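You operate a simulated robot arm through the tools that you are given. There is no shell and no other tool. Be economical: measure what you need, move in short steps, check, and stop when the job is done.

You run a simulated robot arm. Do the job below in one go: nothing can be reset, and whatever is moved stays where it is left.

Task
Wipe up the powder spill and the cream smear with the grey pad.
Fine: wet it at the blue dispenser; put it back. What is to be rubbed or washed off counts as gone when no trace of it is left.

It is judged by the outcome, as a careful person would: the job done as asked, and still so three seconds after it is handed in. It fails if anything else is knocked over, pushed out of place, dropped, spilled or broken.

Robot
A 5-joint arm with a two-finger parallel gripper, fixed in place. Base frame: the origin is at the foot of the arm, x ahead of it, y to its left, z up; the work surface is at about z = 0. Lengths are in mm, angles in degrees, forces in N, time in s.
With the tool pointing down near the work surface it reaches from about 260 to 600 mm from the base axis. Its first joint turns from -66.0 to 66.0 degrees. The tool tilts only in the upright plane through the base axis and itself; it spins freely about its own axis. Payload 1.57 kg.
The tool frame sits at the grasp point between the pads (the TCP): z along the fingers, y along the line on which they close. The tips reach 30 mm beyond it. Largest opening 80 mm; finger width 17, thickness 12; the body of the gripper, 40 by 82 mm, starts 80 mm behind the TCP.
Orientation is told as [roll, pitch, yaw] about the base's x, y, z axes, in that order, counted from this pose: with the fingers straight down and closing along the base's y, the tool's x points along the base's -x, its y along +y and its z along -z.

Tools
- The arm moves only by the tool jog_arm. Its argument "targets" is a list of rows, each a list of 7 numbers: the shift along the base's x, y, z in mm, then the turn, a rotation vector about the base's x, y, z in degrees, then the closure in counts, from 0 (fully open) to 255 (shut). In form: [[x, y, z, wx, wy, wz, gripper], ...]. A call has 1 to 12 rows; each row shifts and turns the commanded pose from where the row before left it. Rows are played at 5 a second. More than 50 mm and 8.6 degrees between two rows, or a gripper value outside its range, and nothing of the call is played. Where a pose cannot be reached the arm comes as near as it can. A force on the tool above 90 N (or 10 N above the force at the start of the call, whichever is more), or a blocked arm, ends the call early, and 0.2 s more pass. The fingers move at their own pace (about 153 mm/s each) and stop on an object; they squeeze with about 43 N. The grip force told is the motor's: it shows also when the fingers shut on nothing. Time passes only in rows, and 0.2 s behind the last, so rows that do not move let the fingers close. It gives the time, the measured TCP pose, the force on the tool (base axes), the opening and the grip force at its end, in the units of the frame above (readings bear some noise), with the torque about the TCP (base axes, N m) and any sound that the robot's microphone picked up.
- Cameras (640 x 400 px; columns grow to the right, rows downward): "scene" is fixed at [54.6, 421.6, 535.5]; the picture's right is [-0.63, -0.77, 0.00], its down [-0.37, 0.31, -0.88] and it looks along [0.68, -0.55, -0.48] (base axes); focal length 318 px, centre (320, 200). "wrist" rides on the gripper at [72, -7, -122] in the tool frame; the picture's right is [0.09, 1.00, 0.00], its down [-0.84, 0.08, -0.54] and it looks along [-0.54, 0.05, 0.84] (tool axes); focal length 238 px, centre (320, 200).
- capture(camera): a new picture of that camera. No time passes.
- locate(camera, pixels): there is no depth. For up to 12 entries [column, row, z] of the newest picture of that camera ("zoom" is the newest enlarged one), the place [x, y] in the base frame at which the ray of that pixel passes the height z, good to about 3 mm, but the place of the scene camera against the robot may be out by one fixed shift of up to 25 mm in any direction. No time passes.
- zoom(camera, box): a new picture of the part [left, top, right, bottom] of that camera's present view, enlarged. No time passes.
- finish_job(): hands the job in; it is judged then, once.

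Work in short steps. Measure before you move; look again where a grasp or a placing could have gone wrong, and mend it. You have 80 turns and 46 pictures in all, those below and enlarged ones among them. Open the gripper and draw the arm clear of the work before you hand the job in, unless the task says otherwise; then end with one line.

The tools are called after "Emit:" as a command line: name --pt "numbers of a row" for each row, then --argument value for the rest, lists and objects as JSON in quotes. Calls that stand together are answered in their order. jog_arm: Moves the arm, as the interface text tells. Its arguments: {"type":"object","properties":{"targets":{"type":"array","items":{"type":"array","items":{"type":"number"}}}},"required":["targets"]} The other tools are called the same way: capture (camera) takes a picture; locate (camera, pixels) gives the place at which the rays of pixels pass given heights; zoom (camera, box) takes an enlarged picture of a part of a camera's view; finish_job () hands the job in.

At the start:

```text
clock: 0.0
eef_pos: [365.2, 70.1, 360.7]
tool_rot: [0.0, 0.1, 0.0]
wrist_force: [0.0, -0.1, 0.8]
ft_torque: [0.01, 0.0, 0.0]
width: 79.8
grip_force: 0.1
```

scene: 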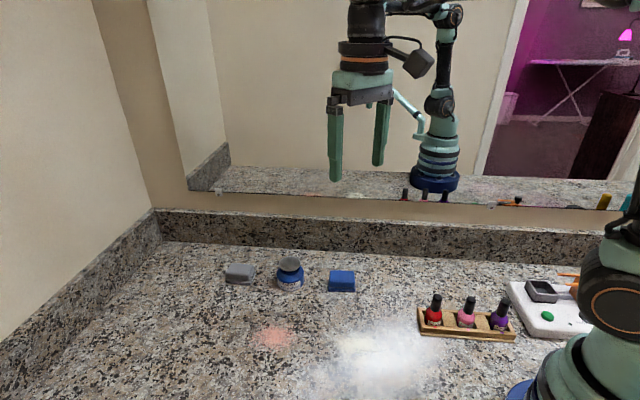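
wrist: 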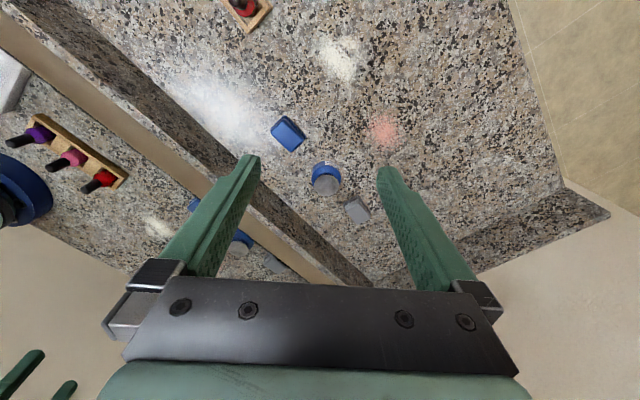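

I start by looking closer at the spills and objects on the counter.

Emit:
zoom --camera "scene" --box '[200, 230, 460, 400]'

Emit:
zoom --camera "wrist" --box '[160, 0, 480, 240]'

Emit:
locate --camera "wrist" --pixels '[[338, 58, 0], [383, 128, 0], [210, 110, 0], [288, 133, 15], [326, 180, 30], [357, 209, 15], [245, 8, 0]]'

Emit:
locate --camera "scene" --pixels '[[275, 337, 0], [365, 348, 0], [380, 360, 0], [341, 281, 15], [290, 270, 40], [240, 272, 15], [466, 325, 10]]'

```text
2.35 times, centred on (330, 315) of scene
```

zoom: 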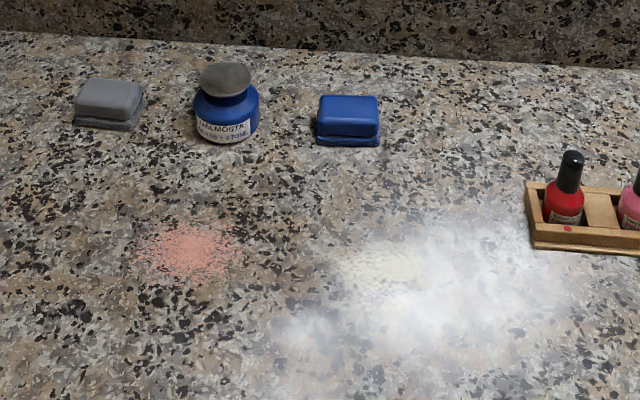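

```text
1.67 times, centred on (320, 120) of wrist
```

zoom: 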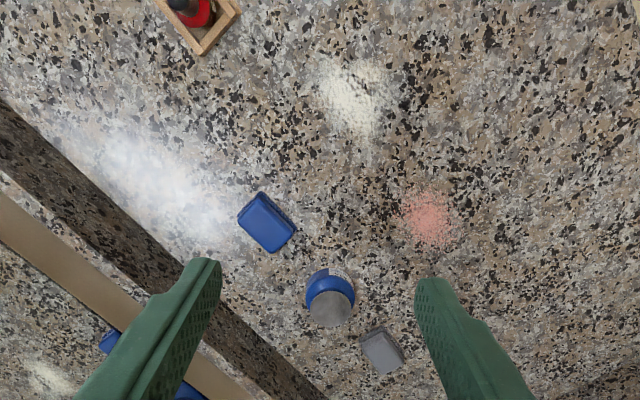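

```text
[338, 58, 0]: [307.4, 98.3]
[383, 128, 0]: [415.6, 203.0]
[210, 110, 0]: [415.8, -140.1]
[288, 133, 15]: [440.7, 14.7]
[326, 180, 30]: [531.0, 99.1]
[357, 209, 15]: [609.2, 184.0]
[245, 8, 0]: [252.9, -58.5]
```

```text
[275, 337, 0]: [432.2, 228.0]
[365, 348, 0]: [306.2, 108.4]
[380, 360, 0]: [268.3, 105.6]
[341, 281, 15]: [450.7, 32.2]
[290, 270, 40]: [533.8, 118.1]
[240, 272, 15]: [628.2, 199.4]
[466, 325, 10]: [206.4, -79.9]
```

There are two patches: a pale one near (307,98) and a pink one near (415,203). The white haze changes place between the views, so it is glare. The grey pad is far out at about (610,184), so I move nearer for a closer look.

Emit:
jog_arm --pt "25 18 -30 0 0 0 0" --pt "25 18 -30 0 0 0 0" --pt "25 18 -30 0 0 0 0" --pt "20 16 -20 0 0 0 0" --pt "0 0 0 0 0 0 0"

Emit:
capture --camera "wrist"

```text
clock: 1.2
eef_pos: [459.9, 141.2, 249.3]
tool_rot: [0.0, 0.0, 0.0]
wrist_force: [-0.8, 0.8, 0.3]
ft_torque: [0.02, 0.0, 0.03]
width: 79.9
grip_force: 0.1
```

```text
41 pictures are left
```

wrist: 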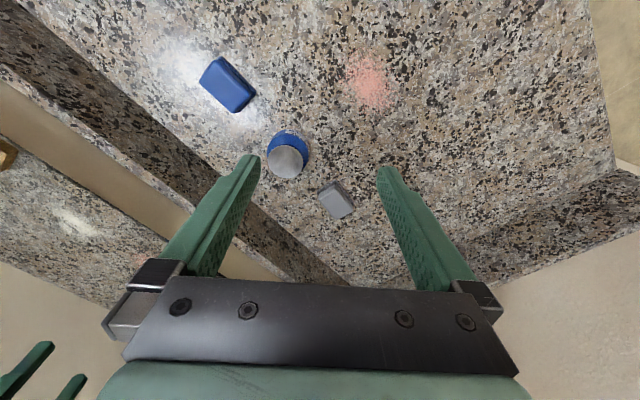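

The pad is now at about (336,200) and the dispenser at (287,155). I zoom in to read their outlines.

Emit:
zoom --camera "wrist" --box '[250, 120, 378, 232]'

Emit:
zoom --camera "scene" --box '[210, 240, 370, 340]'

Emit:
locate --camera "wrist" --pixels '[[319, 190, 25], [338, 181, 25], [355, 206, 25], [335, 217, 25], [285, 161, 50], [287, 140, 20], [229, 86, 25], [368, 80, 0]]'

```text
3.57 times, centred on (314, 176) of wrist
```

zoom: 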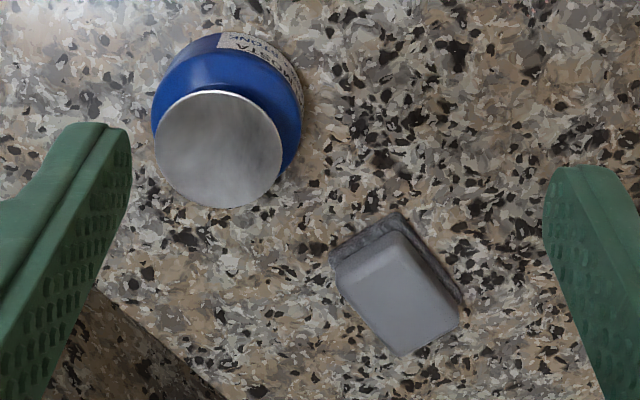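

```text
4.00 times, centred on (290, 290) of scene
```

zoom: 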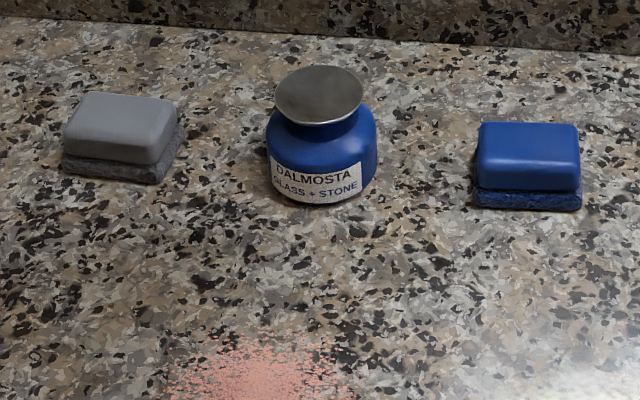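

```text
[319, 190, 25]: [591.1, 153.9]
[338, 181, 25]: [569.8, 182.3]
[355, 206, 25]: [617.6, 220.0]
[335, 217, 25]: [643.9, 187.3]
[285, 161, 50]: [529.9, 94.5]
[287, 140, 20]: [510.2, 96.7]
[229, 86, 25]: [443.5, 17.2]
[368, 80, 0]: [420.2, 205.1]
```

The pad is a grey grip block on a felt base. I compute its corners at plausible top and base heights to get size and yaw.

Emit:
locate --camera "wrist" --pixels '[[319.0, 195.0, 32], [335.8, 185.0, 32], [353.2, 207.4, 32], [336.4, 219.4, 32], [316.2, 190, 5], [335.8, 178.8, 5], [353.8, 204, 5], [316.2, 190, 12], [335.8, 178.8, 12], [353.8, 204, 12]]'

Emit:
locate --camera "scene" --pixels '[[225.8, 282.5, 0], [249.3, 286, 0], [255.8, 275, 0], [328.3, 292, 0], [355, 292.5, 0]]'

```text
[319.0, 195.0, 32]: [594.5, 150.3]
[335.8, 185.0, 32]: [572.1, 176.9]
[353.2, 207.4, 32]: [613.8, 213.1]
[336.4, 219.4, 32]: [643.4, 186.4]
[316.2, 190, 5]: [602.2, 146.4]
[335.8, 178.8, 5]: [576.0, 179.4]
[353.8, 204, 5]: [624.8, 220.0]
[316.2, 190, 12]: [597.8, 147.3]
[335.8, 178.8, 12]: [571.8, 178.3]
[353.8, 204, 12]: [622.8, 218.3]
```

```text
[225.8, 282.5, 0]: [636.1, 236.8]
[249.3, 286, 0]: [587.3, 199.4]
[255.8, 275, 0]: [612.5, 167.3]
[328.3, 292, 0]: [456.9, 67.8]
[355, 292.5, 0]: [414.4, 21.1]
```

The pad base is about 42 x 64 mm, centred at (613,183) with its long side at 40°. The backsplash runs behind it near (250,205) to (345,285), so I check the clearance for the far finger.

Emit:
locate --camera "wrist" --pixels '[[246, 205, 0], [280, 232, 0], [345, 283, 0], [380, 280, 0], [610, 175, 0], [285, 161, 55], [268, 157, 55], [302, 157, 55]]'

Emit:
jog_arm --pt "0 0 0 0 0 7.6 0" --pt "0 0 0 0 0 7.6 0" --pt "0 0 0 0 0 7.6 0" --pt "0 0 0 0 0 7.6 0" --pt "0 0 0 0 0 7.6 0" --pt "0 0 0 1.71 -5.75 0 0" --pt "0 0 0 1.71 -5.75 0 0" --pt "0 0 0 0 0 0 0"

```text
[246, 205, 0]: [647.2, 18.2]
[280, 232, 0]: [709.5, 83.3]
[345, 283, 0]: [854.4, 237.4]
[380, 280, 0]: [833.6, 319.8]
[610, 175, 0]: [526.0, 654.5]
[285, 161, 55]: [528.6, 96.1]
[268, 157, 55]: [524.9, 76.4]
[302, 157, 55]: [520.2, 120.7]
```

```text
clock: 3.0
eef_pos: [459.9, 139.8, 250.3]
tool_rot: [-4.4, -11.2, 38.5]
wrist_force: [0.3, -0.7, 0.3]
ft_torque: [-0.04, -0.01, -0.01]
width: 79.8
grip_force: 0.0
```

The wall is about 85 mm from the far finger, which is clear. I move to hover over the pad with the 12° outward tilt and see whether that radius is reachable.

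Emit:
jog_arm --pt "40 11 -30 0 0 0 0" --pt "40 11 -30 0 0 0 0" --pt "40 11 -40 0 0 0 0" --pt "33.5 10 -40 0 0 0 0" --pt "0 0 0 0 0 0 0"

Emit:
capture --camera "wrist"

```text
refused: row 1 steps farther than a row can; nothing moved
```

```text
38 pictures are left
```

wrist: 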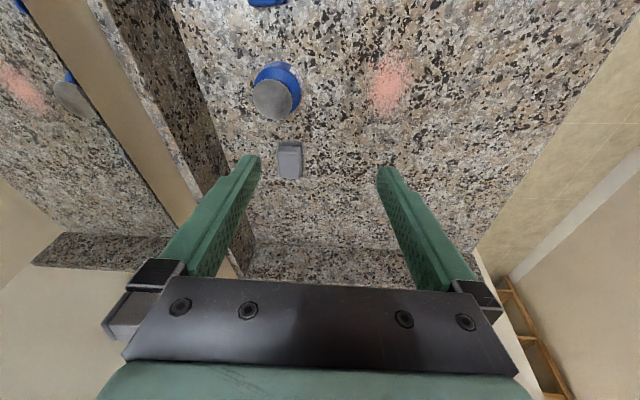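

The first row stepped farther than the limit, so I use smaller rows. The new picture shows the pad squared up with the gripper at (289,160).

Emit:
jog_arm --pt "26 8 -23 0 0 0 0" --pt "26 8 -23 0 0 0 0" --pt "26 7 -23 0 0 0 0" --pt "26 7 -23 0 0 0 0" --pt "26 7 -23 0 0 0 0" --pt "23 6 -25 0 0 0 0" --pt "0 0 0 0 0 0 0"

Emit:
capture --camera "wrist"

```text
clock: 4.6
eef_pos: [612.1, 183.8, 111.2]
tool_rot: [-4.3, -11.1, 38.4]
wrist_force: [0.2, 0.0, -0.7]
ft_torque: [-0.01, 0.0, 0.03]
width: 80.0
grip_force: 0.0
```

```text
37 pictures are left
```

wrist: 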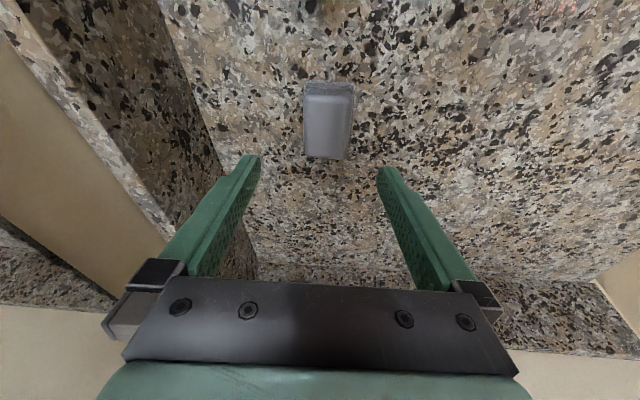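

The 12° tilt reaches this radius. I re-measure the pad from this nearer view.

Emit:
zoom --camera "wrist" --box '[280, 70, 376, 170]'

Emit:
locate --camera "wrist" --pixels '[[304, 90, 32], [354, 93, 32], [345, 160, 32], [304, 156, 32], [303, 81, 12], [356, 84, 12]]'

```text
4.00 times, centred on (328, 120) of wrist
```

zoom: 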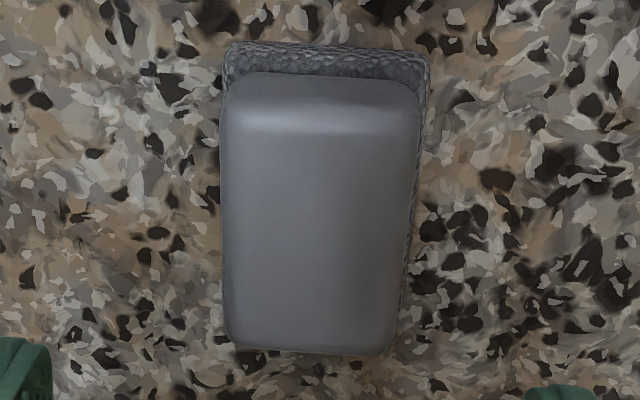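

```text
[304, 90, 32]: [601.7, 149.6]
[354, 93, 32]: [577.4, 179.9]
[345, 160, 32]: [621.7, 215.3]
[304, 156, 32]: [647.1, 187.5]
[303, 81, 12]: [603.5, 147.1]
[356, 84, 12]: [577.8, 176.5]
```

The pad centre is at (612,183) and its short axis is at 128.7°, matching the gripper. I go straight down so the tips sit just above the felt, beside the block.

Emit:
jog_arm --pt "-1 -1 -22 0 0 0 0" --pt "-1 -1 -22 0 0 0 0" --pt "0 0 -22 0 0 0 0" --pt "0 0 0 0 0 0 0"

Emit:
capture --camera "wrist"

Emit:
zoom --camera "scene" --box '[190, 220, 310, 295]'

```text
clock: 5.6
eef_pos: [611.0, 180.9, 43.8]
tool_rot: [-4.6, -11.2, 38.4]
wrist_force: [0.5, -0.2, 1.2]
ft_torque: [0.03, 0.0, -0.02]
width: 79.8
grip_force: 0.1
```

```text
35 pictures are left
```

wrist: 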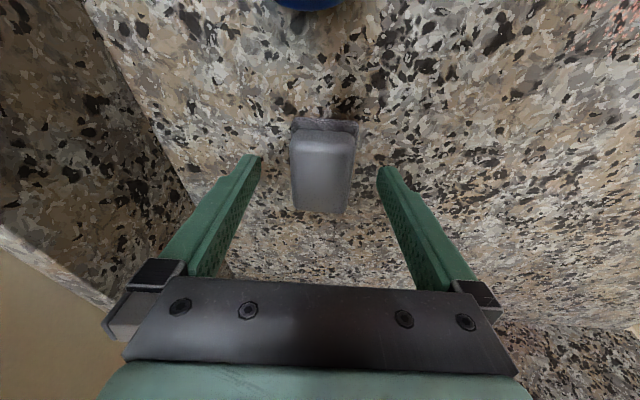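

```text
5.33 times, centred on (250, 258) of scene
```

zoom: 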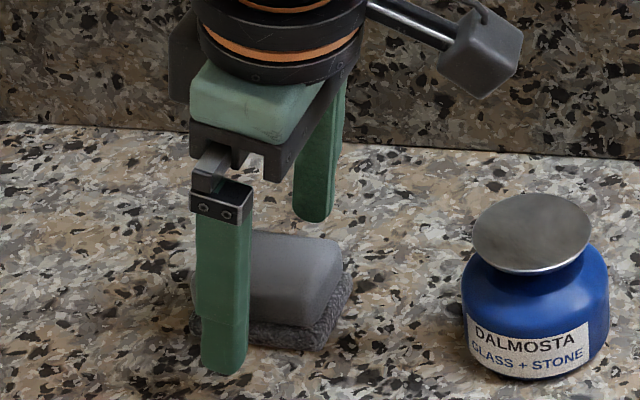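

The fingers straddle the block with space on both sides. I close.

Emit:
jog_arm --pt "0 0 0 0 0 0 120" --pt "0 0 0 0 0 0 255" --pt "0 0 0 0 0 0 255" --pt "0 0 0 0 0 0 255"

Emit:
zoom --camera "scene" --box '[190, 220, 310, 295]'

```text
clock: 6.6
eef_pos: [610.3, 181.6, 45.1]
tool_rot: [-4.5, -11.1, 38.4]
wrist_force: [-0.3, 1.8, 2.3]
ft_torque: [0.06, 0.05, 0.01]
width: 38.7
grip_force: 42.6
```

```text
5.33 times, centred on (250, 258) of scene
```

zoom: 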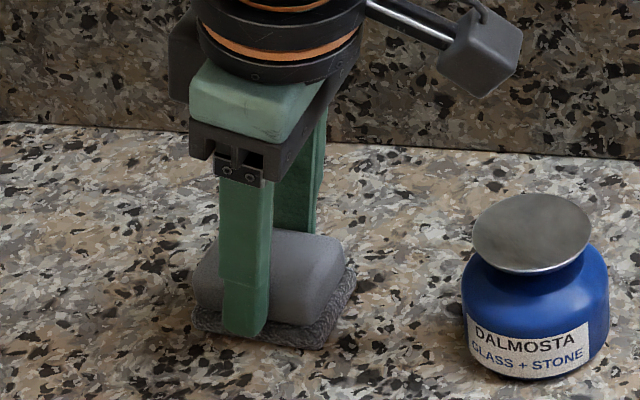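

The grip is firm at a width of 38.7. I lift straight up and look to fix the dispenser's position.

Emit:
jog_arm --pt "0 0 15 0 0 0 255" --pt "0 0 25 0 0 0 255" --pt "0 0 30 0 0 0 255" --pt "0 0 30 0 0 0 255" --pt "-20 -8 20 0 0 0 255" --pt "0 0 0 0 0 0 255"

Emit:
capture --camera "wrist"

Emit:
capture --camera "scene"

```text
clock: 8.0
eef_pos: [591.4, 174.8, 164.4]
tool_rot: [-4.4, -11.1, 38.4]
wrist_force: [-0.5, -0.9, -0.5]
ft_torque: [0.0, -0.04, 0.02]
width: 38.4
grip_force: 42.9
```

```text
32 pictures are left
```

wrist: 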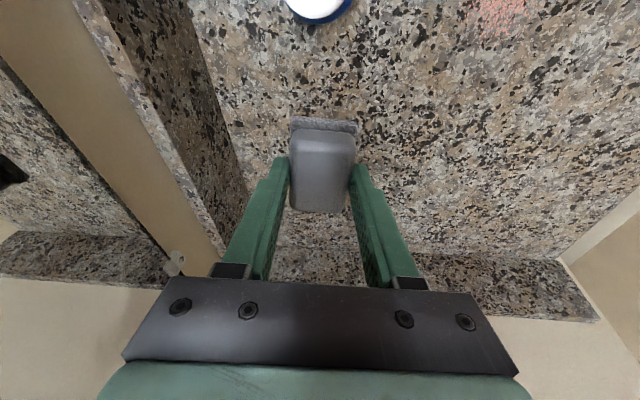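

```text
31 pictures are left
```

scene: 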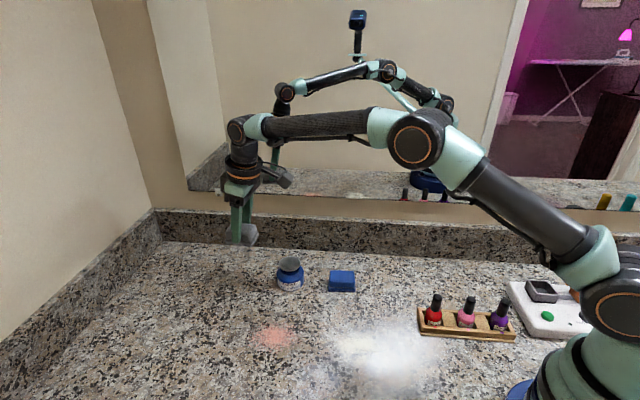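

The lift is clean. I locate the dispenser's disc, at wrist (319,5) and scene (290,264), at several heights to triangulate it.

Emit:
locate --camera "wrist" --pixels '[[319, 4, 40], [319, 4, 50], [319, 4, 60], [319, 4, 70]]'

Emit:
locate --camera "scene" --pixels '[[289.8, 263.8, 40], [289.8, 263.8, 50], [289.8, 263.8, 60], [289.8, 263.8, 70], [280, 339, 0], [356, 346, 0], [290, 291, 0]]'

```text
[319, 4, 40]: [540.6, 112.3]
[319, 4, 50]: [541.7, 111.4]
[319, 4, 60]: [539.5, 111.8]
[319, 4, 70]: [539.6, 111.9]
```

```text
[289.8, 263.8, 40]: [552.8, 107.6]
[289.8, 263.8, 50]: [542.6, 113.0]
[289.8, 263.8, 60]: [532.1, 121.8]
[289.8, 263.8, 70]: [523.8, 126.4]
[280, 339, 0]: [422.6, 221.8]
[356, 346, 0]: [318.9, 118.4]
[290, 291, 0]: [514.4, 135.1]
```

The estimates put the disc at about (530,95), top at z≈53. I move the pad above it, turning by the azimuth change so the pad stays level.

Emit:
jog_arm --pt "-15.5 -19.8 0 0 0 -1.53 255" --pt "-15.5 -19.8 0 0 0 -1.53 255" --pt "-15.5 -19.8 0 0 0 -1.53 255" --pt "-15.5 -19.8 0 0 0 -1.53 255" --pt "0 0 -20 0 0 0 255" --pt "0 0 0 0 0 0 255"

Emit:
zoom --camera "scene" --box '[230, 200, 374, 300]'

Emit:
capture --camera "wrist"

```text
clock: 9.4
eef_pos: [527.5, 93.1, 145.9]
tool_rot: [-4.6, -11.1, 32.4]
wrist_force: [0.2, -0.1, -0.4]
ft_torque: [0.0, 0.0, 0.0]
width: 38.5
grip_force: 43.2
```

```text
4.00 times, centred on (302, 250) of scene
```

zoom: 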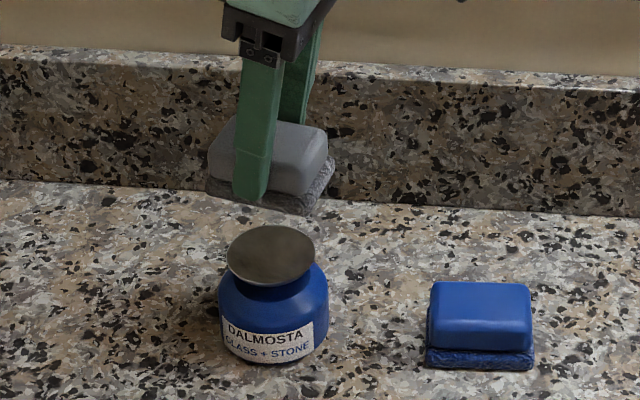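

```text
29 pictures are left
```

wrist: 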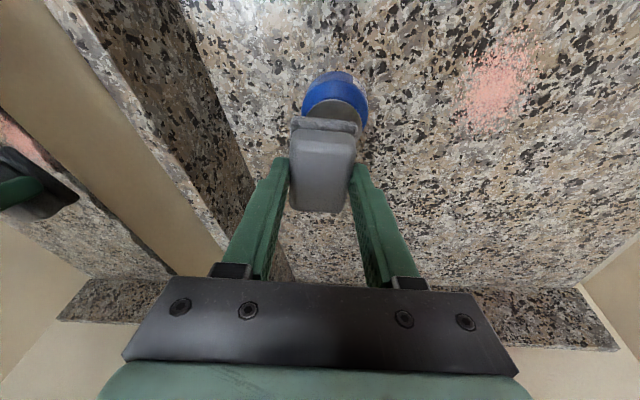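

In the scene view the pad sits straight above the disc, both at zoom column 270, and the expected drop is about 48 mm. I descend most of it, then press in small steps.

Emit:
jog_arm --pt "0 0 -15 0 0 0 255" --pt "0 0 -15 0 0 0 255" --pt "0 0 -6 0 0 0 255" --pt "0 0 -2 0 0 0 255" --pt "0 0 -2 0 0 0 255" --pt "0 0 -2 0 0 0 255" --pt "0 0 0 0 0 0 255"

Emit:
zoom --camera "scene" --box '[230, 200, 374, 300]'

```text
clock: 11.0
eef_pos: [529.0, 94.3, 102.2]
tool_rot: [-4.5, -11.1, 32.2]
wrist_force: [0.4, 0.2, -0.9]
ft_torque: [0.0, 0.04, -0.02]
width: 38.6
grip_force: 42.9
```

```text
4.00 times, centred on (302, 250) of scene
```

zoom: 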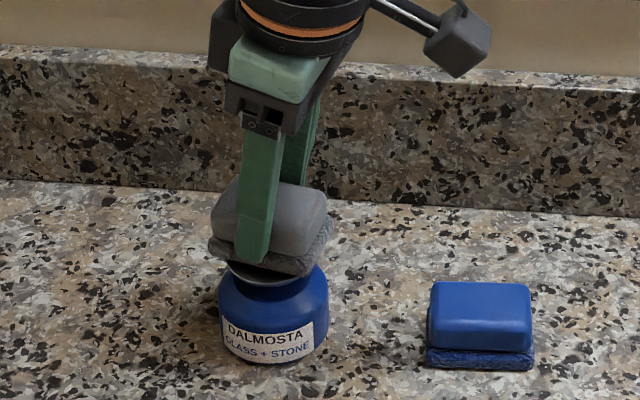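

The pad is centred just above the disc with no contact force yet. I press on in 1.5 mm steps.

Emit:
jog_arm --pt "0 0 -1.5 0 0 0 255" --pt "0 0 -1.5 0 0 0 255" --pt "0 0 -1.5 0 0 0 255" --pt "0 0 -1.5 0 0 0 255" --pt "0 0 0 0 0 0 255"

```text
clock: 12.2
eef_pos: [529.0, 94.9, 96.2]
tool_rot: [-4.6, -11.0, 32.3]
wrist_force: [-1.3, 0.1, 0.5]
ft_torque: [0.02, 0.0, 0.02]
width: 38.5
grip_force: 43.3
```

Emit:
jog_arm --pt "0 0 -1.5 0 0 0 255" --pt "0 0 -1.5 0 0 0 255" --pt "0 0 -1.5 0 0 0 255" --pt "0 0 0 0 0 0 255"

Emit:
zoom --camera "scene" --box '[254, 230, 326, 290]'

```text
clock: 13.2
eef_pos: [528.8, 95.4, 92.4]
tool_rot: [-4.5, -11.3, 32.3]
wrist_force: [-1.4, 0.9, 11.8]
ft_torque: [0.23, 0.13, 0.03]
width: 38.4
grip_force: 43.0
```

```text
6.67 times, centred on (290, 260) of scene
```

zoom: 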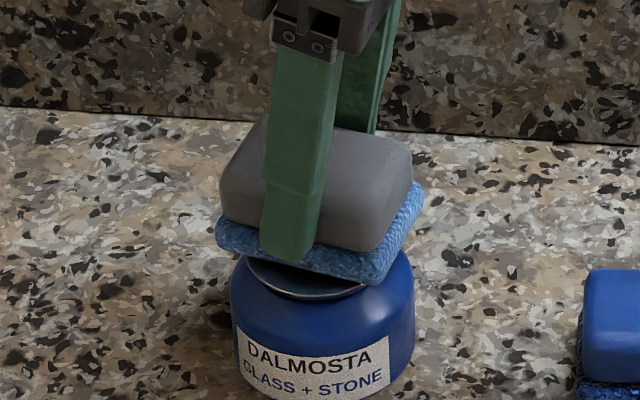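

The felt has turned blue, so it is wet, at 11.8 N of pressing. I lift off and check the bottle still stands, carrying the pad toward the pink patch near (418,204).

Emit:
jog_arm --pt "0 0 5 0 0 0 255" --pt "0 0 15 0 0 0 255" --pt "0 0 25 0 0 0 255" --pt "-22 22 0 0 0 3.1 255" --pt "-22 22 0 0 0 3.1 255" --pt "-22 22 0 0 0 3.2 255" --pt "-22 22 0 0 0 3.2 255" --pt "-22 22 0 0 0 3.2 255" --pt "0 0 0 0 0 0 255"

Emit:
capture --camera "scene"

Emit:
capture --camera "wrist"

```text
clock: 15.2
eef_pos: [418.3, 203.4, 137.3]
tool_rot: [-4.4, -11.0, 48.1]
wrist_force: [0.1, 0.4, -0.4]
ft_torque: [-0.01, 0.02, 0.03]
width: 38.7
grip_force: 42.7
```

```text
26 pictures are left
```

scene: 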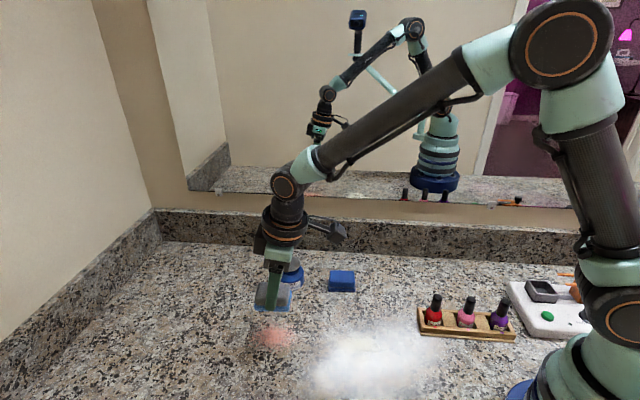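

```text
25 pictures are left
```

wrist: 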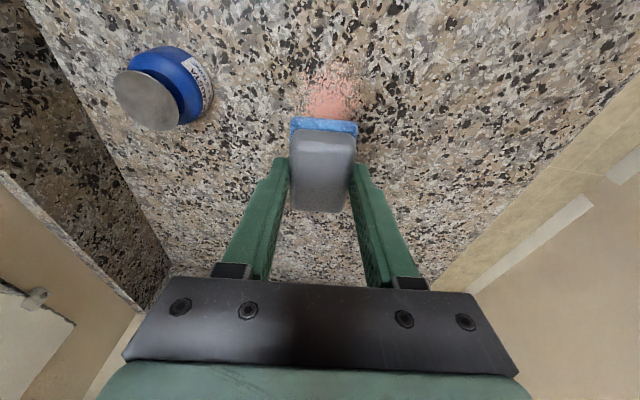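

The bottle stands unmoved and the pad is above the pink patch. I locate the patch's visible edges before lowering.

Emit:
locate --camera "wrist" --pixels '[[292, 95, 0], [372, 95, 0], [335, 58, 0], [330, 118, 0]]'

Emit:
locate --camera "scene" --pixels '[[253, 338, 0], [300, 338, 0], [275, 324, 0], [275, 350, 0]]'

```text
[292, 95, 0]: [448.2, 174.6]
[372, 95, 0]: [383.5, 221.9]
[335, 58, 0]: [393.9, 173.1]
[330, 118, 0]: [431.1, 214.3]
```

```text
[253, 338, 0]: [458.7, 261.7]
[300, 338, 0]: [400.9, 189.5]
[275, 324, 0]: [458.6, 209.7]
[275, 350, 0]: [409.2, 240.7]
```

The patch is centred near (419,205) with a radius of about 40. I lower the pad to light contact.

Emit:
jog_arm --pt "0 0 -30 0 0 0 255" --pt "0 0 -30 0 0 0 255" --pt "0 0 -25 0 0 0 255" --pt "0 0 -5 0 0 0 255" --pt "0 0 -2 0 0 0 255" --pt "0 0 -2 0 0 0 255" --pt "0 0 0 0 0 0 255"

```text
clock: 16.8
eef_pos: [419.3, 204.8, 44.6]
tool_rot: [-4.6, -11.4, 48.1]
wrist_force: [-6.7, -4.1, 23.0]
ft_torque: [0.17, 0.6, 0.17]
width: 38.9
grip_force: 42.6
```

Contact gives 23 N, so I ease off slightly and stroke across the patch, turning with the azimuth.

Emit:
jog_arm --pt "-15 13 1 0 0 2.3 255" --pt "-15 13 0 0 0 2.3 255" --pt "15 -13 0 0 0 -2.3 255" --pt "15 -13 0 0 0 -2.3 255" --pt "15 -13 0 0 0 -2.3 255" --pt "15 -13 0 0 0 -2.3 255" --pt "-16 -19 0 0 0 0 255" --pt "-15 13 0 0 0 2.3 255" --pt "-15 13 0 0 0 2.3 255" --pt "-15 13 0 0 0 2.3 255" --pt "-15 13 0 0 0 2.3 255" --pt "0 0 0 0 0 0 255"

Emit:
capture --camera "wrist"

```text
clock: 19.4
eef_pos: [374.8, 213.0, 44.6]
tool_rot: [-4.9, -11.6, 52.8]
wrist_force: [9.7, -5.8, 30.2]
ft_torque: [-0.04, 0.17, 0.04]
width: 38.5
grip_force: 43.1
```

```text
24 pictures are left
```

wrist: 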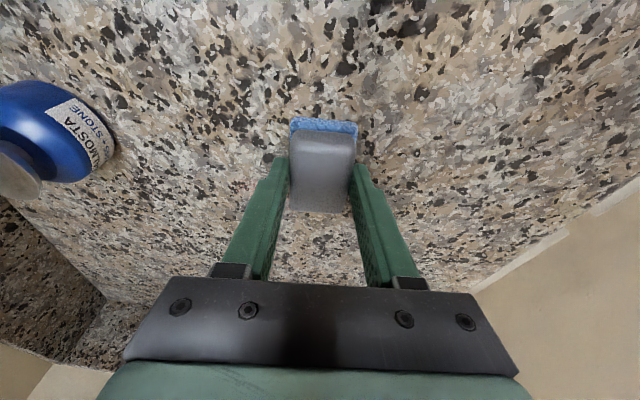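

The pink in view is gone. I cover the far strip as well.

Emit:
jog_arm --pt "15 18 0.6 0 0 0 255" --pt "15 18 0 0 0 0 255" --pt "15 -13 0 0 0 -2.3 255" --pt "15 -13 0 0 0 -2.3 255" --pt "15 -13 0 0 0 -2.3 255" --pt "15 -13 0 0 0 -2.3 255" --pt "-16 -19 0 0 0 0 255" --pt "-15 13 0 0 0 2.3 255" --pt "-15 13 0 0 0 2.3 255" --pt "0 0 30 0 0 0 255" --pt "0 0 40 0 0 0 255" --pt "0 0 0 0 0 0 255"

Emit:
capture --camera "wrist"

Emit:
zoom --camera "scene" --box '[200, 260, 440, 400]'

```text
clock: 22.0
eef_pos: [416.6, 202.6, 114.5]
tool_rot: [-4.5, -11.1, 48.0]
wrist_force: [0.9, 0.5, -0.7]
ft_torque: [0.03, -0.01, 0.0]
width: 38.5
grip_force: 42.7
```

```text
23 pictures are left
```

wrist: 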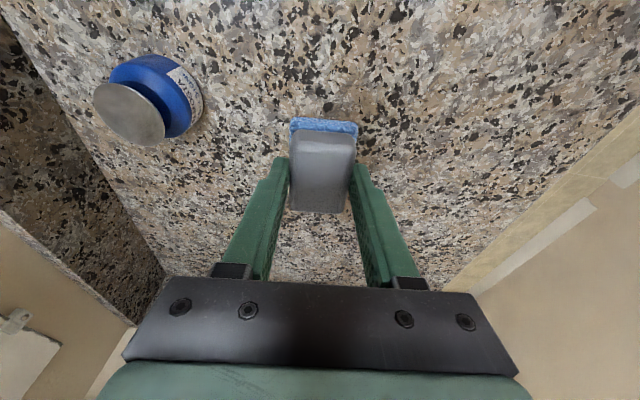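

```text
2.67 times, centred on (320, 330) of scene
```

zoom: 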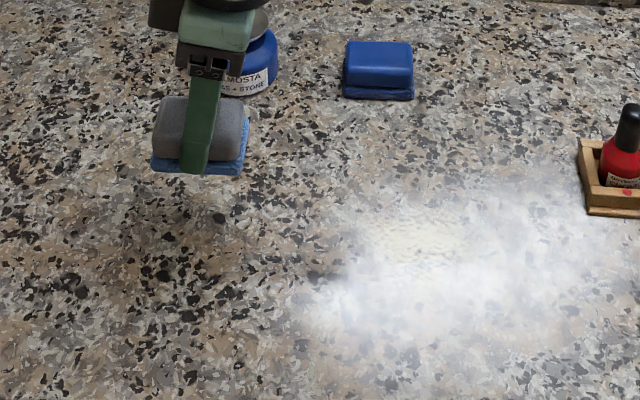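

The pink is fully gone and the felt is still blue-wet. I move to the pale patch near (307,98).

Emit:
jog_arm --pt "-18 -21 0 0 0 -1.6 255" --pt "-18 -21 0 0 0 -1.6 255" --pt "-18 -21 0 0 0 -1.7 255" --pt "-18 -21 0 0 0 -1.7 255" --pt "-18 -20 0 0 0 -1.7 255" --pt "0 0 0 0 0 0 255"

Emit:
capture --camera "wrist"

Emit:
zoom --camera "scene" --box '[280, 280, 472, 400]'

```text
clock: 23.4
eef_pos: [328.0, 98.6, 116.2]
tool_rot: [-4.7, -11.1, 39.8]
wrist_force: [-0.6, -0.4, -0.5]
ft_torque: [-0.02, 0.0, -0.01]
width: 38.8
grip_force: 42.4
```

```text
21 pictures are left
```

wrist: 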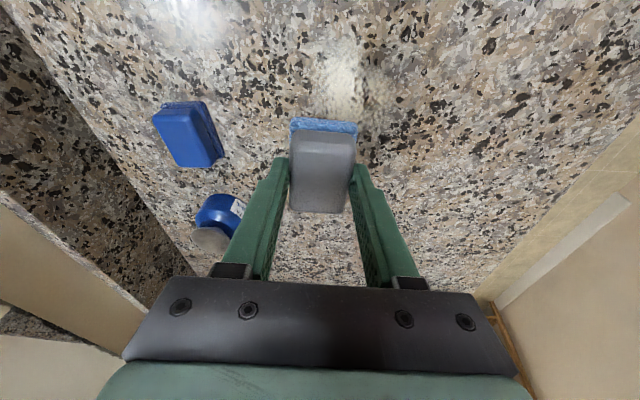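

```text
3.33 times, centred on (376, 340) of scene
```

zoom: 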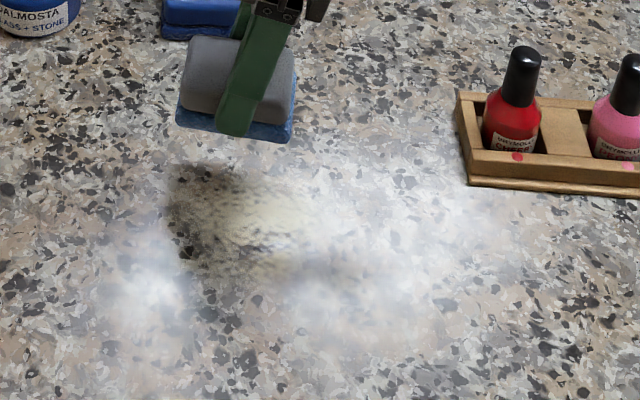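

The pale patch is visible from about (318,45) to (370,118) and continues under the pad. I locate its edges.

Emit:
locate --camera "wrist" --pixels '[[343, 42, 0], [312, 85, 0], [378, 85, 0], [343, 85, 0], [343, 115, 0]]'

Emit:
locate --camera "zoom" --pixels '[[160, 210, 0], [310, 210, 0], [220, 165, 0], [230, 285, 0]]'

```text
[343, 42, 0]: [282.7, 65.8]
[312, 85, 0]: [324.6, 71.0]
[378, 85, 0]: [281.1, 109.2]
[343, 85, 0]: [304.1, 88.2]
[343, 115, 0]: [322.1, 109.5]
```

```text
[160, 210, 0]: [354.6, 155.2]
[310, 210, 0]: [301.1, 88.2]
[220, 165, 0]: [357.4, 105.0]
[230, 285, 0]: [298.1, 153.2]
```

The patch spans about x 278–345, y 62–140, centred at (311,101). I shift over it and lower to contact.

Emit:
jog_arm --pt "-17 3 -20 0 0 0.6 255" --pt "0 0 -25 0 0 0 255" --pt "0 0 -19 0 0 0 255" --pt "0 0 -2.5 0 0 0 255" --pt "0 0 -2 0 0 0 255" --pt "0 0 0 0 0 0 255"

```text
clock: 24.8
eef_pos: [310.4, 102.1, 46.7]
tool_rot: [-4.5, -11.1, 40.5]
wrist_force: [0.3, -0.3, 0.4]
ft_torque: [-0.01, -0.03, 0.0]
width: 38.5
grip_force: 43.0
```

Emit:
jog_arm --pt "0 0 -1 0 0 0 255" --pt "0 0 -1 0 0 0 255" --pt "0 0 -0.7 0 0 0 255" --pt "0 0 0 0 0 0 255"

```text
clock: 25.8
eef_pos: [311.5, 101.7, 45.0]
tool_rot: [-4.6, -11.3, 40.4]
wrist_force: [-1.9, -2.2, 18.8]
ft_torque: [-0.03, 0.54, 0.03]
width: 38.6
grip_force: 42.7
```

Pressing at about 19 N is good. I stroke across the patch in the middle, then on the near strip.

Emit:
jog_arm --pt "-13 15 0 0 0 3.1 255" --pt "-13 15 0 0 0 3.1 255" --pt "13 -15 0 0 0 -3.1 255" --pt "13 -15 0 0 0 -3.1 255" --pt "13 -15 0 0 0 -3.1 255" --pt "13 -15 0 0 0 -3.1 255" --pt "-18 -15 0 0 0 -1.5 255" --pt "-13 15 0 0 0 3.1 255" --pt "-13 15 0 0 0 3.1 255" --pt "-13 15 0 0 0 3.1 255" --pt "0 0 0 0 0 0 255"

Emit:
capture --camera "wrist"

```text
clock: 28.2
eef_pos: [278.3, 100.6, 43.3]
tool_rot: [-4.6, -11.1, 42.0]
wrist_force: [2.2, -3.1, 14.3]
ft_torque: [0.16, 0.04, 0.01]
width: 38.8
grip_force: 42.6
```

```text
19 pictures are left
```

wrist: 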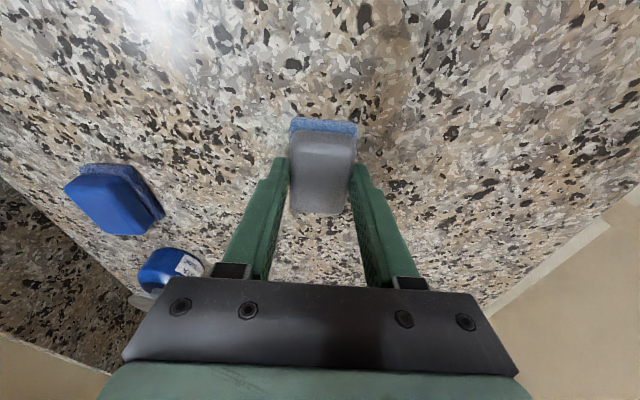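

That view is clean. I do the far strip and one more pass, then lift and look.

Emit:
jog_arm --pt "10 16 0.3 0 0 2 255" --pt "10 16 0 0 0 2 255" --pt "10 16 0 0 0 2 255" --pt "13 -15 0 0 0 -2.9 255" --pt "13 -15 0 0 0 -2.9 255" --pt "13 -15 0 0 0 -2.9 255" --pt "13 -15 0 0 0 -2.9 255" --pt "-18 -15 0 0 0 -1.5 255" --pt "-13 15 0 0 0 3.1 255" --pt "-13 15 0 0 0 3.1 255" --pt "0 0 30 0 0 0 255" --pt "0 0 40 0 0 0 255"

Emit:
capture --camera "wrist"

Emit:
zoom --camera "scene" --box '[240, 260, 464, 400]'

```text
clock: 30.8
eef_pos: [317.1, 103.5, 114.2]
tool_rot: [-4.6, -10.9, 41.1]
wrist_force: [0.0, 0.1, -1.2]
ft_torque: [0.01, 0.02, -0.01]
width: 38.2
grip_force: 42.9
```

```text
18 pictures are left
```

wrist: 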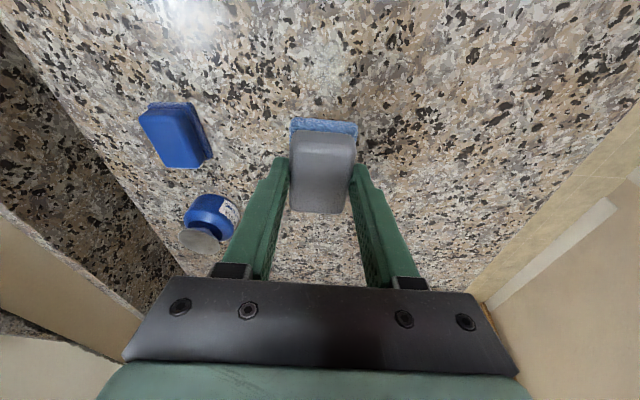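

```text
2.86 times, centred on (352, 330) of scene
```

zoom: 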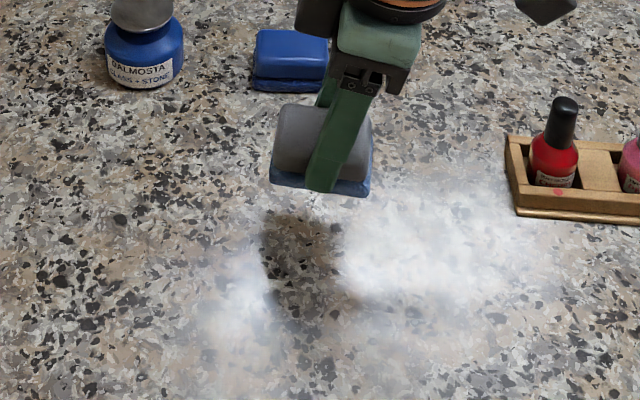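

Both spots look clean. I carry the pad back, raised a little, to its original place at TCP (611.2,181.1) and yaw 38.4.

Emit:
jog_arm --pt "0 0 25 0 0 0 255" --pt "32.7 8.6 0 0 0 -0.3 255" --pt "32.7 8.6 0 0 0 -0.3 255" --pt "32.7 8.6 0 0 0 -0.3 255" --pt "32.7 8.6 0 0 0 -0.3 255" --pt "32.7 8.6 0 0 0 -0.3 255" --pt "32.7 8.6 0 0 0 -0.3 255" --pt "32.7 8.6 0 0 0 -0.3 255" --pt "32.7 8.6 0 0 0 -0.3 255" --pt "32.4 8.4 0 0 0 -0.3 255" --pt "0 0 0 0 0 0 255"

Emit:
zoom --camera "scene" --box '[270, 270, 478, 400]'

```text
clock: 33.2
eef_pos: [607.7, 180.9, 138.4]
tool_rot: [-4.4, -11.0, 38.4]
wrist_force: [0.1, -0.4, -0.1]
ft_torque: [-0.05, -0.01, -0.02]
width: 38.5
grip_force: 42.8
```

```text
3.08 times, centred on (374, 335) of scene
```

zoom: 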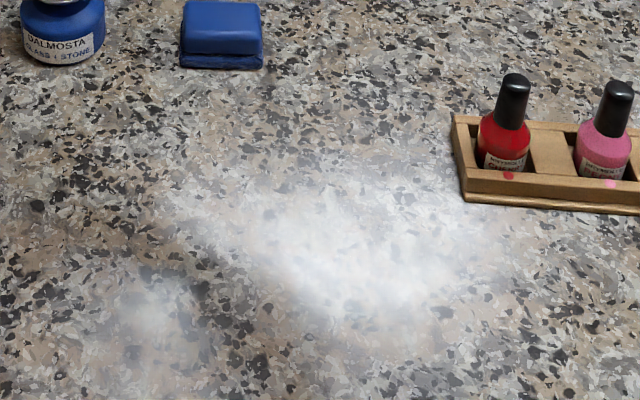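

No pale patch shows any more. I lower the pad onto its place.

Emit:
jog_arm --pt "1 0 -30 0 0 0 255" --pt "1 0 -30 0 0 0 255" --pt "0 0 -27 0 0 0 255" --pt "0 0 -4 0 0 0 255" --pt "0 0 -1.5 0 0 0 255" --pt "0 0 0 0 0 0 255"

```text
clock: 34.6
eef_pos: [613.2, 181.1, 44.2]
tool_rot: [-4.5, -11.2, 38.3]
wrist_force: [-0.2, -0.5, 0.1]
ft_torque: [0.02, -0.02, -0.05]
width: 38.9
grip_force: 42.9
```

It is nearly touching and about 2 mm too far in x. I correct that and settle to light contact.

Emit:
jog_arm --pt "-2 0 0 0 0 0 255" --pt "0 0 -0.7 0 0 0 255" --pt "0 0 -0.7 0 0 0 255" --pt "0 0 0 0 0 0 255"

```text
clock: 35.6
eef_pos: [611.8, 181.2, 44.5]
tool_rot: [-4.5, -11.1, 38.3]
wrist_force: [0.1, 0.2, 0.1]
ft_torque: [-0.01, -0.03, 0.01]
width: 38.7
grip_force: 43.5
```

Emit:
jog_arm --pt "0 0 -0.8 0 0 0 255" --pt "0 0 -0.8 0 0 0 255" --pt "0 0 0 0 0 0 255"

```text
clock: 36.4
eef_pos: [612.9, 182.5, 44.2]
tool_rot: [-4.5, -11.3, 38.4]
wrist_force: [-2.6, -0.8, 10.0]
ft_torque: [-0.01, 0.38, 0.03]
width: 38.5
grip_force: 43.1
```

Contact is 10 N. I release and rise straight up.

Emit:
jog_arm --pt "0 0 0.8 0 0 0 255" --pt "0 0 0 0 0 0 100" --pt "0 0 0 0 0 0 0" --pt "0 0 0 0 0 0 0" --pt "0 0 25 0 0 0 0" --pt "0 0 30 0 0 0 0" --pt "0 0 30 0 0 0 0" --pt "0 0 0 0 0 0 0"

Emit:
capture --camera "wrist"

```text
clock: 38.2
eef_pos: [610.5, 183.4, 129.0]
tool_rot: [-4.4, -11.1, 38.4]
wrist_force: [0.4, 0.1, 0.5]
ft_torque: [-0.02, 0.02, 0.0]
width: 80.0
grip_force: 0.2
```

```text
15 pictures are left
```

wrist: 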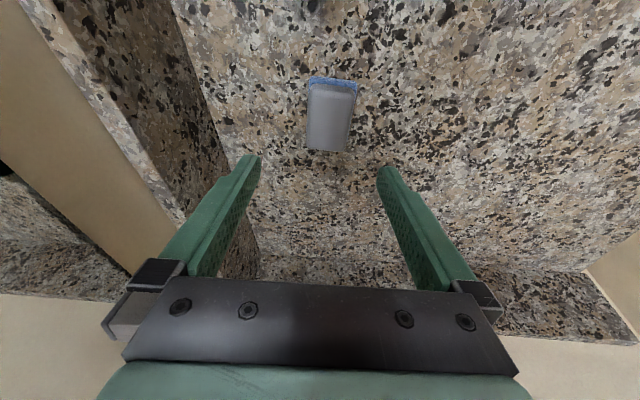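

The pad stands in place. I check its corners and draw the arm back to about the start pose for a final look.

Emit:
locate --camera "wrist" --pixels '[[307, 84, 32], [354, 90, 32], [345, 152, 32], [306, 148, 32]]'

Emit:
jog_arm --pt "-22 -10 21 -1.14 3.83 0 0" --pt "-22 -10 21 -1.14 3.83 0 0" --pt "-22 -10 21 -1.14 3.83 0 0" --pt "-22 -10 21 0 0 -7.6 0" --pt "-22 -10 21 0 0 -7.6 0" --pt "-22 -10 21 0 0 -7.6 0" --pt "-22 -10 21 0 0 -7.6 0" --pt "-22 -10 21 0 0 -7.6 0" --pt "-22 -10 21 0 0 0 0" --pt "-22 -10 21 0 0 0 0" --pt "-22 -10 21 0 0 0 0" --pt "0 0 0 0 0 0 0"

Emit:
zoom --camera "wrist" --box '[160, 0, 480, 240]'

Emit:
capture --camera "scene"

```text
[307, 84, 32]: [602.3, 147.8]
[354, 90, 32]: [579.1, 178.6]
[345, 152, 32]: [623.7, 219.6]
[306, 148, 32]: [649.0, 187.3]
```

```text
clock: 40.8
eef_pos: [367.1, 70.2, 360.3]
tool_rot: [0.1, 0.1, 0.0]
wrist_force: [-0.2, 0.1, -0.1]
ft_torque: [0.02, 0.01, 0.0]
width: 80.0
grip_force: 0.0
```

```text
1.67 times, centred on (320, 120) of wrist
```

zoom: 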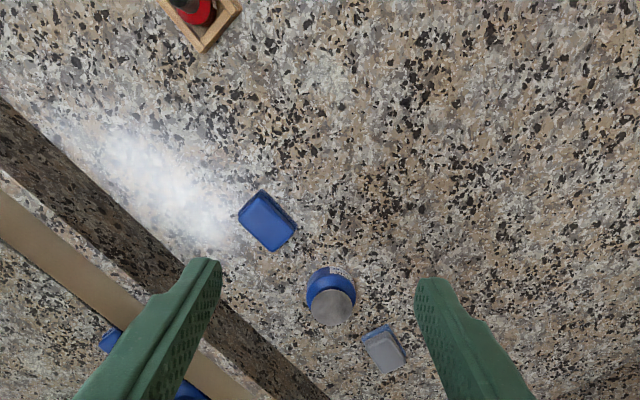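

```text
13 pictures are left
```

scene: 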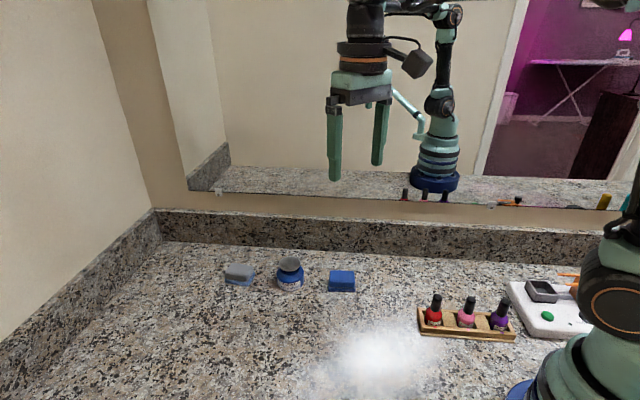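

Everything is in place and both patches look gone. I zoom in once on each spot for faint traces.

Emit:
zoom --camera "wrist" --box '[280, 10, 440, 110]'

Emit:
zoom --camera "wrist" --box '[320, 80, 448, 160]'

```text
4.00 times, centred on (360, 60) of wrist
```

zoom: 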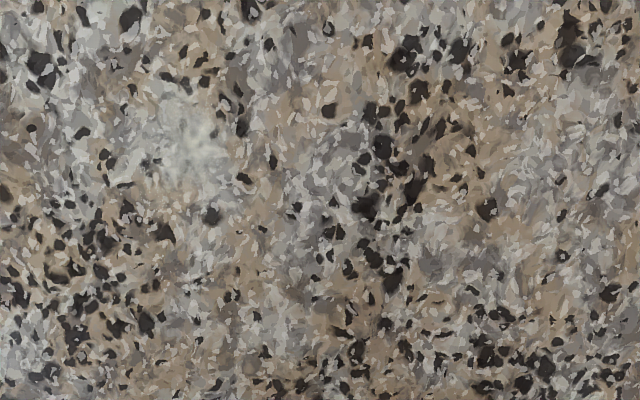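

```text
5.00 times, centred on (384, 120) of wrist
```

zoom: 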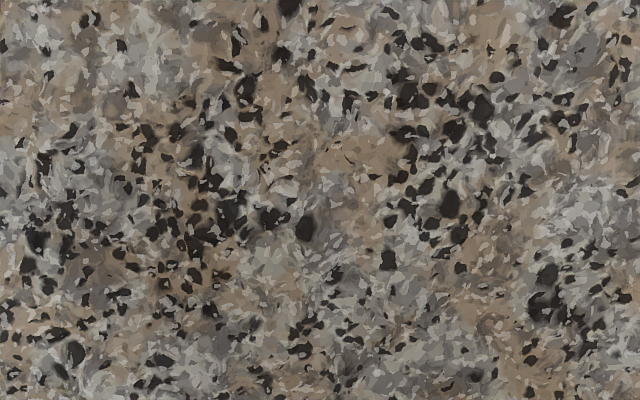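

There is a faint pale blot at zoom (195,135), which is wrist (329,44), at the edge of the old patch. I locate it and move closer to tell stone from residue.

Emit:
locate --camera "wrist" --pixels '[[329, 44, 0], [322, 36, 0], [362, 84, 0]]'

Emit:
jog_arm --pt "-10 0 -40 0 0 0 0" --pt "-10 0 -40 0 0 0 0" --pt "-10 0 -40 0 0 0 0" --pt "-10 0 -40 0 0 0 0" --pt "0 0 0 0 0 0 0"

Emit:
capture --camera "wrist"

```text
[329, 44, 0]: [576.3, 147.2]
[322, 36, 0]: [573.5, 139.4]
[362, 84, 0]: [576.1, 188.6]
```

```text
clock: 42.0
eef_pos: [328.8, 72.2, 201.8]
tool_rot: [0.0, 0.0, 0.0]
wrist_force: [1.1, -0.3, 0.1]
ft_torque: [0.0, 0.0, 0.03]
width: 79.8
grip_force: 0.1
```

```text
10 pictures are left
```

wrist: 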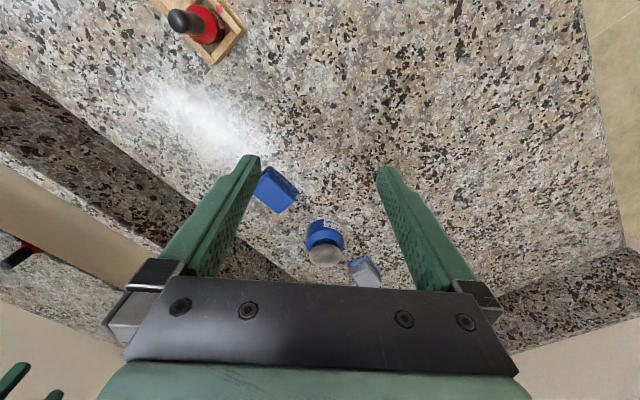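

The earlier located values came from the older capture. The blot should be near (288,82), so I find that in this nearer view.

Emit:
zoom --camera "wrist" --box '[260, 30, 420, 130]'

Emit:
locate --camera "wrist" --pixels '[[330, 60, 0], [330, 90, 0], [350, 60, 0], [350, 90, 0]]'

```text
4.00 times, centred on (340, 80) of wrist
```

zoom: 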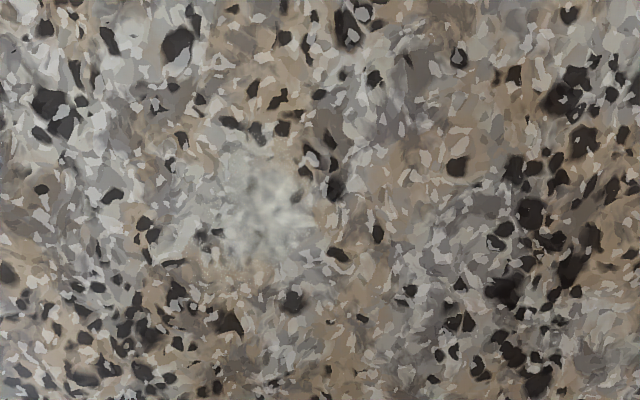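

```text
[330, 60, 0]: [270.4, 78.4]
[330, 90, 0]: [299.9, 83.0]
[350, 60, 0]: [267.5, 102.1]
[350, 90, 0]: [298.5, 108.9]
```

A blurred, whitish blot remains at zoom (265,205), near (291,78), and it looks like residue over the stone. I go back for the pad to rub it more.

Emit:
jog_arm --pt "25.7 10.1 -3 0 0 7.6 0" --pt "25.7 10.1 -3 0 0 7.6 0" --pt "25.7 10.1 -3 0 0 7.6 0" --pt "25.7 10.1 -3 0 0 7.6 0" --pt "25.7 10.1 -8 0 0 7.6 0" --pt "25.7 10.1 -10 1.14 -3.83 0 0" --pt "25.7 10.1 -10 1.14 -3.83 0 0" --pt "25.7 10.1 -10 1.14 -3.83 0 0" --pt "25.7 10.1 -10 0 0 0 0" --pt "25.7 10.1 -15 0 0 0 0" --pt "25.7 10.1 -15 0 0 0 0" --pt "0 0 0 0 0 0 0"

Emit:
capture --camera "wrist"

```text
clock: 44.6
eef_pos: [611.5, 182.1, 111.0]
tool_rot: [-4.4, -11.1, 38.5]
wrist_force: [0.2, 0.0, -0.7]
ft_torque: [0.03, -0.02, -0.02]
width: 79.9
grip_force: 0.1
```

```text
8 pictures are left
```

wrist: 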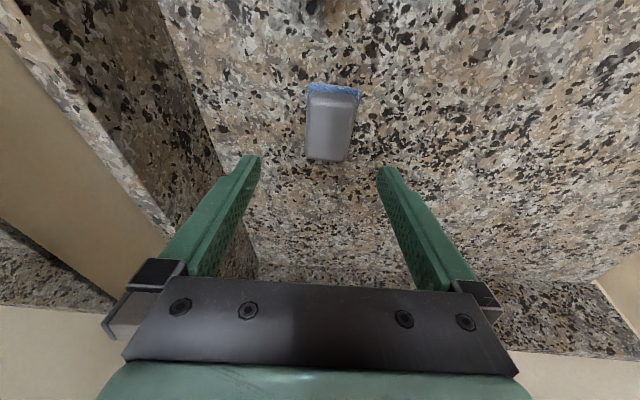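

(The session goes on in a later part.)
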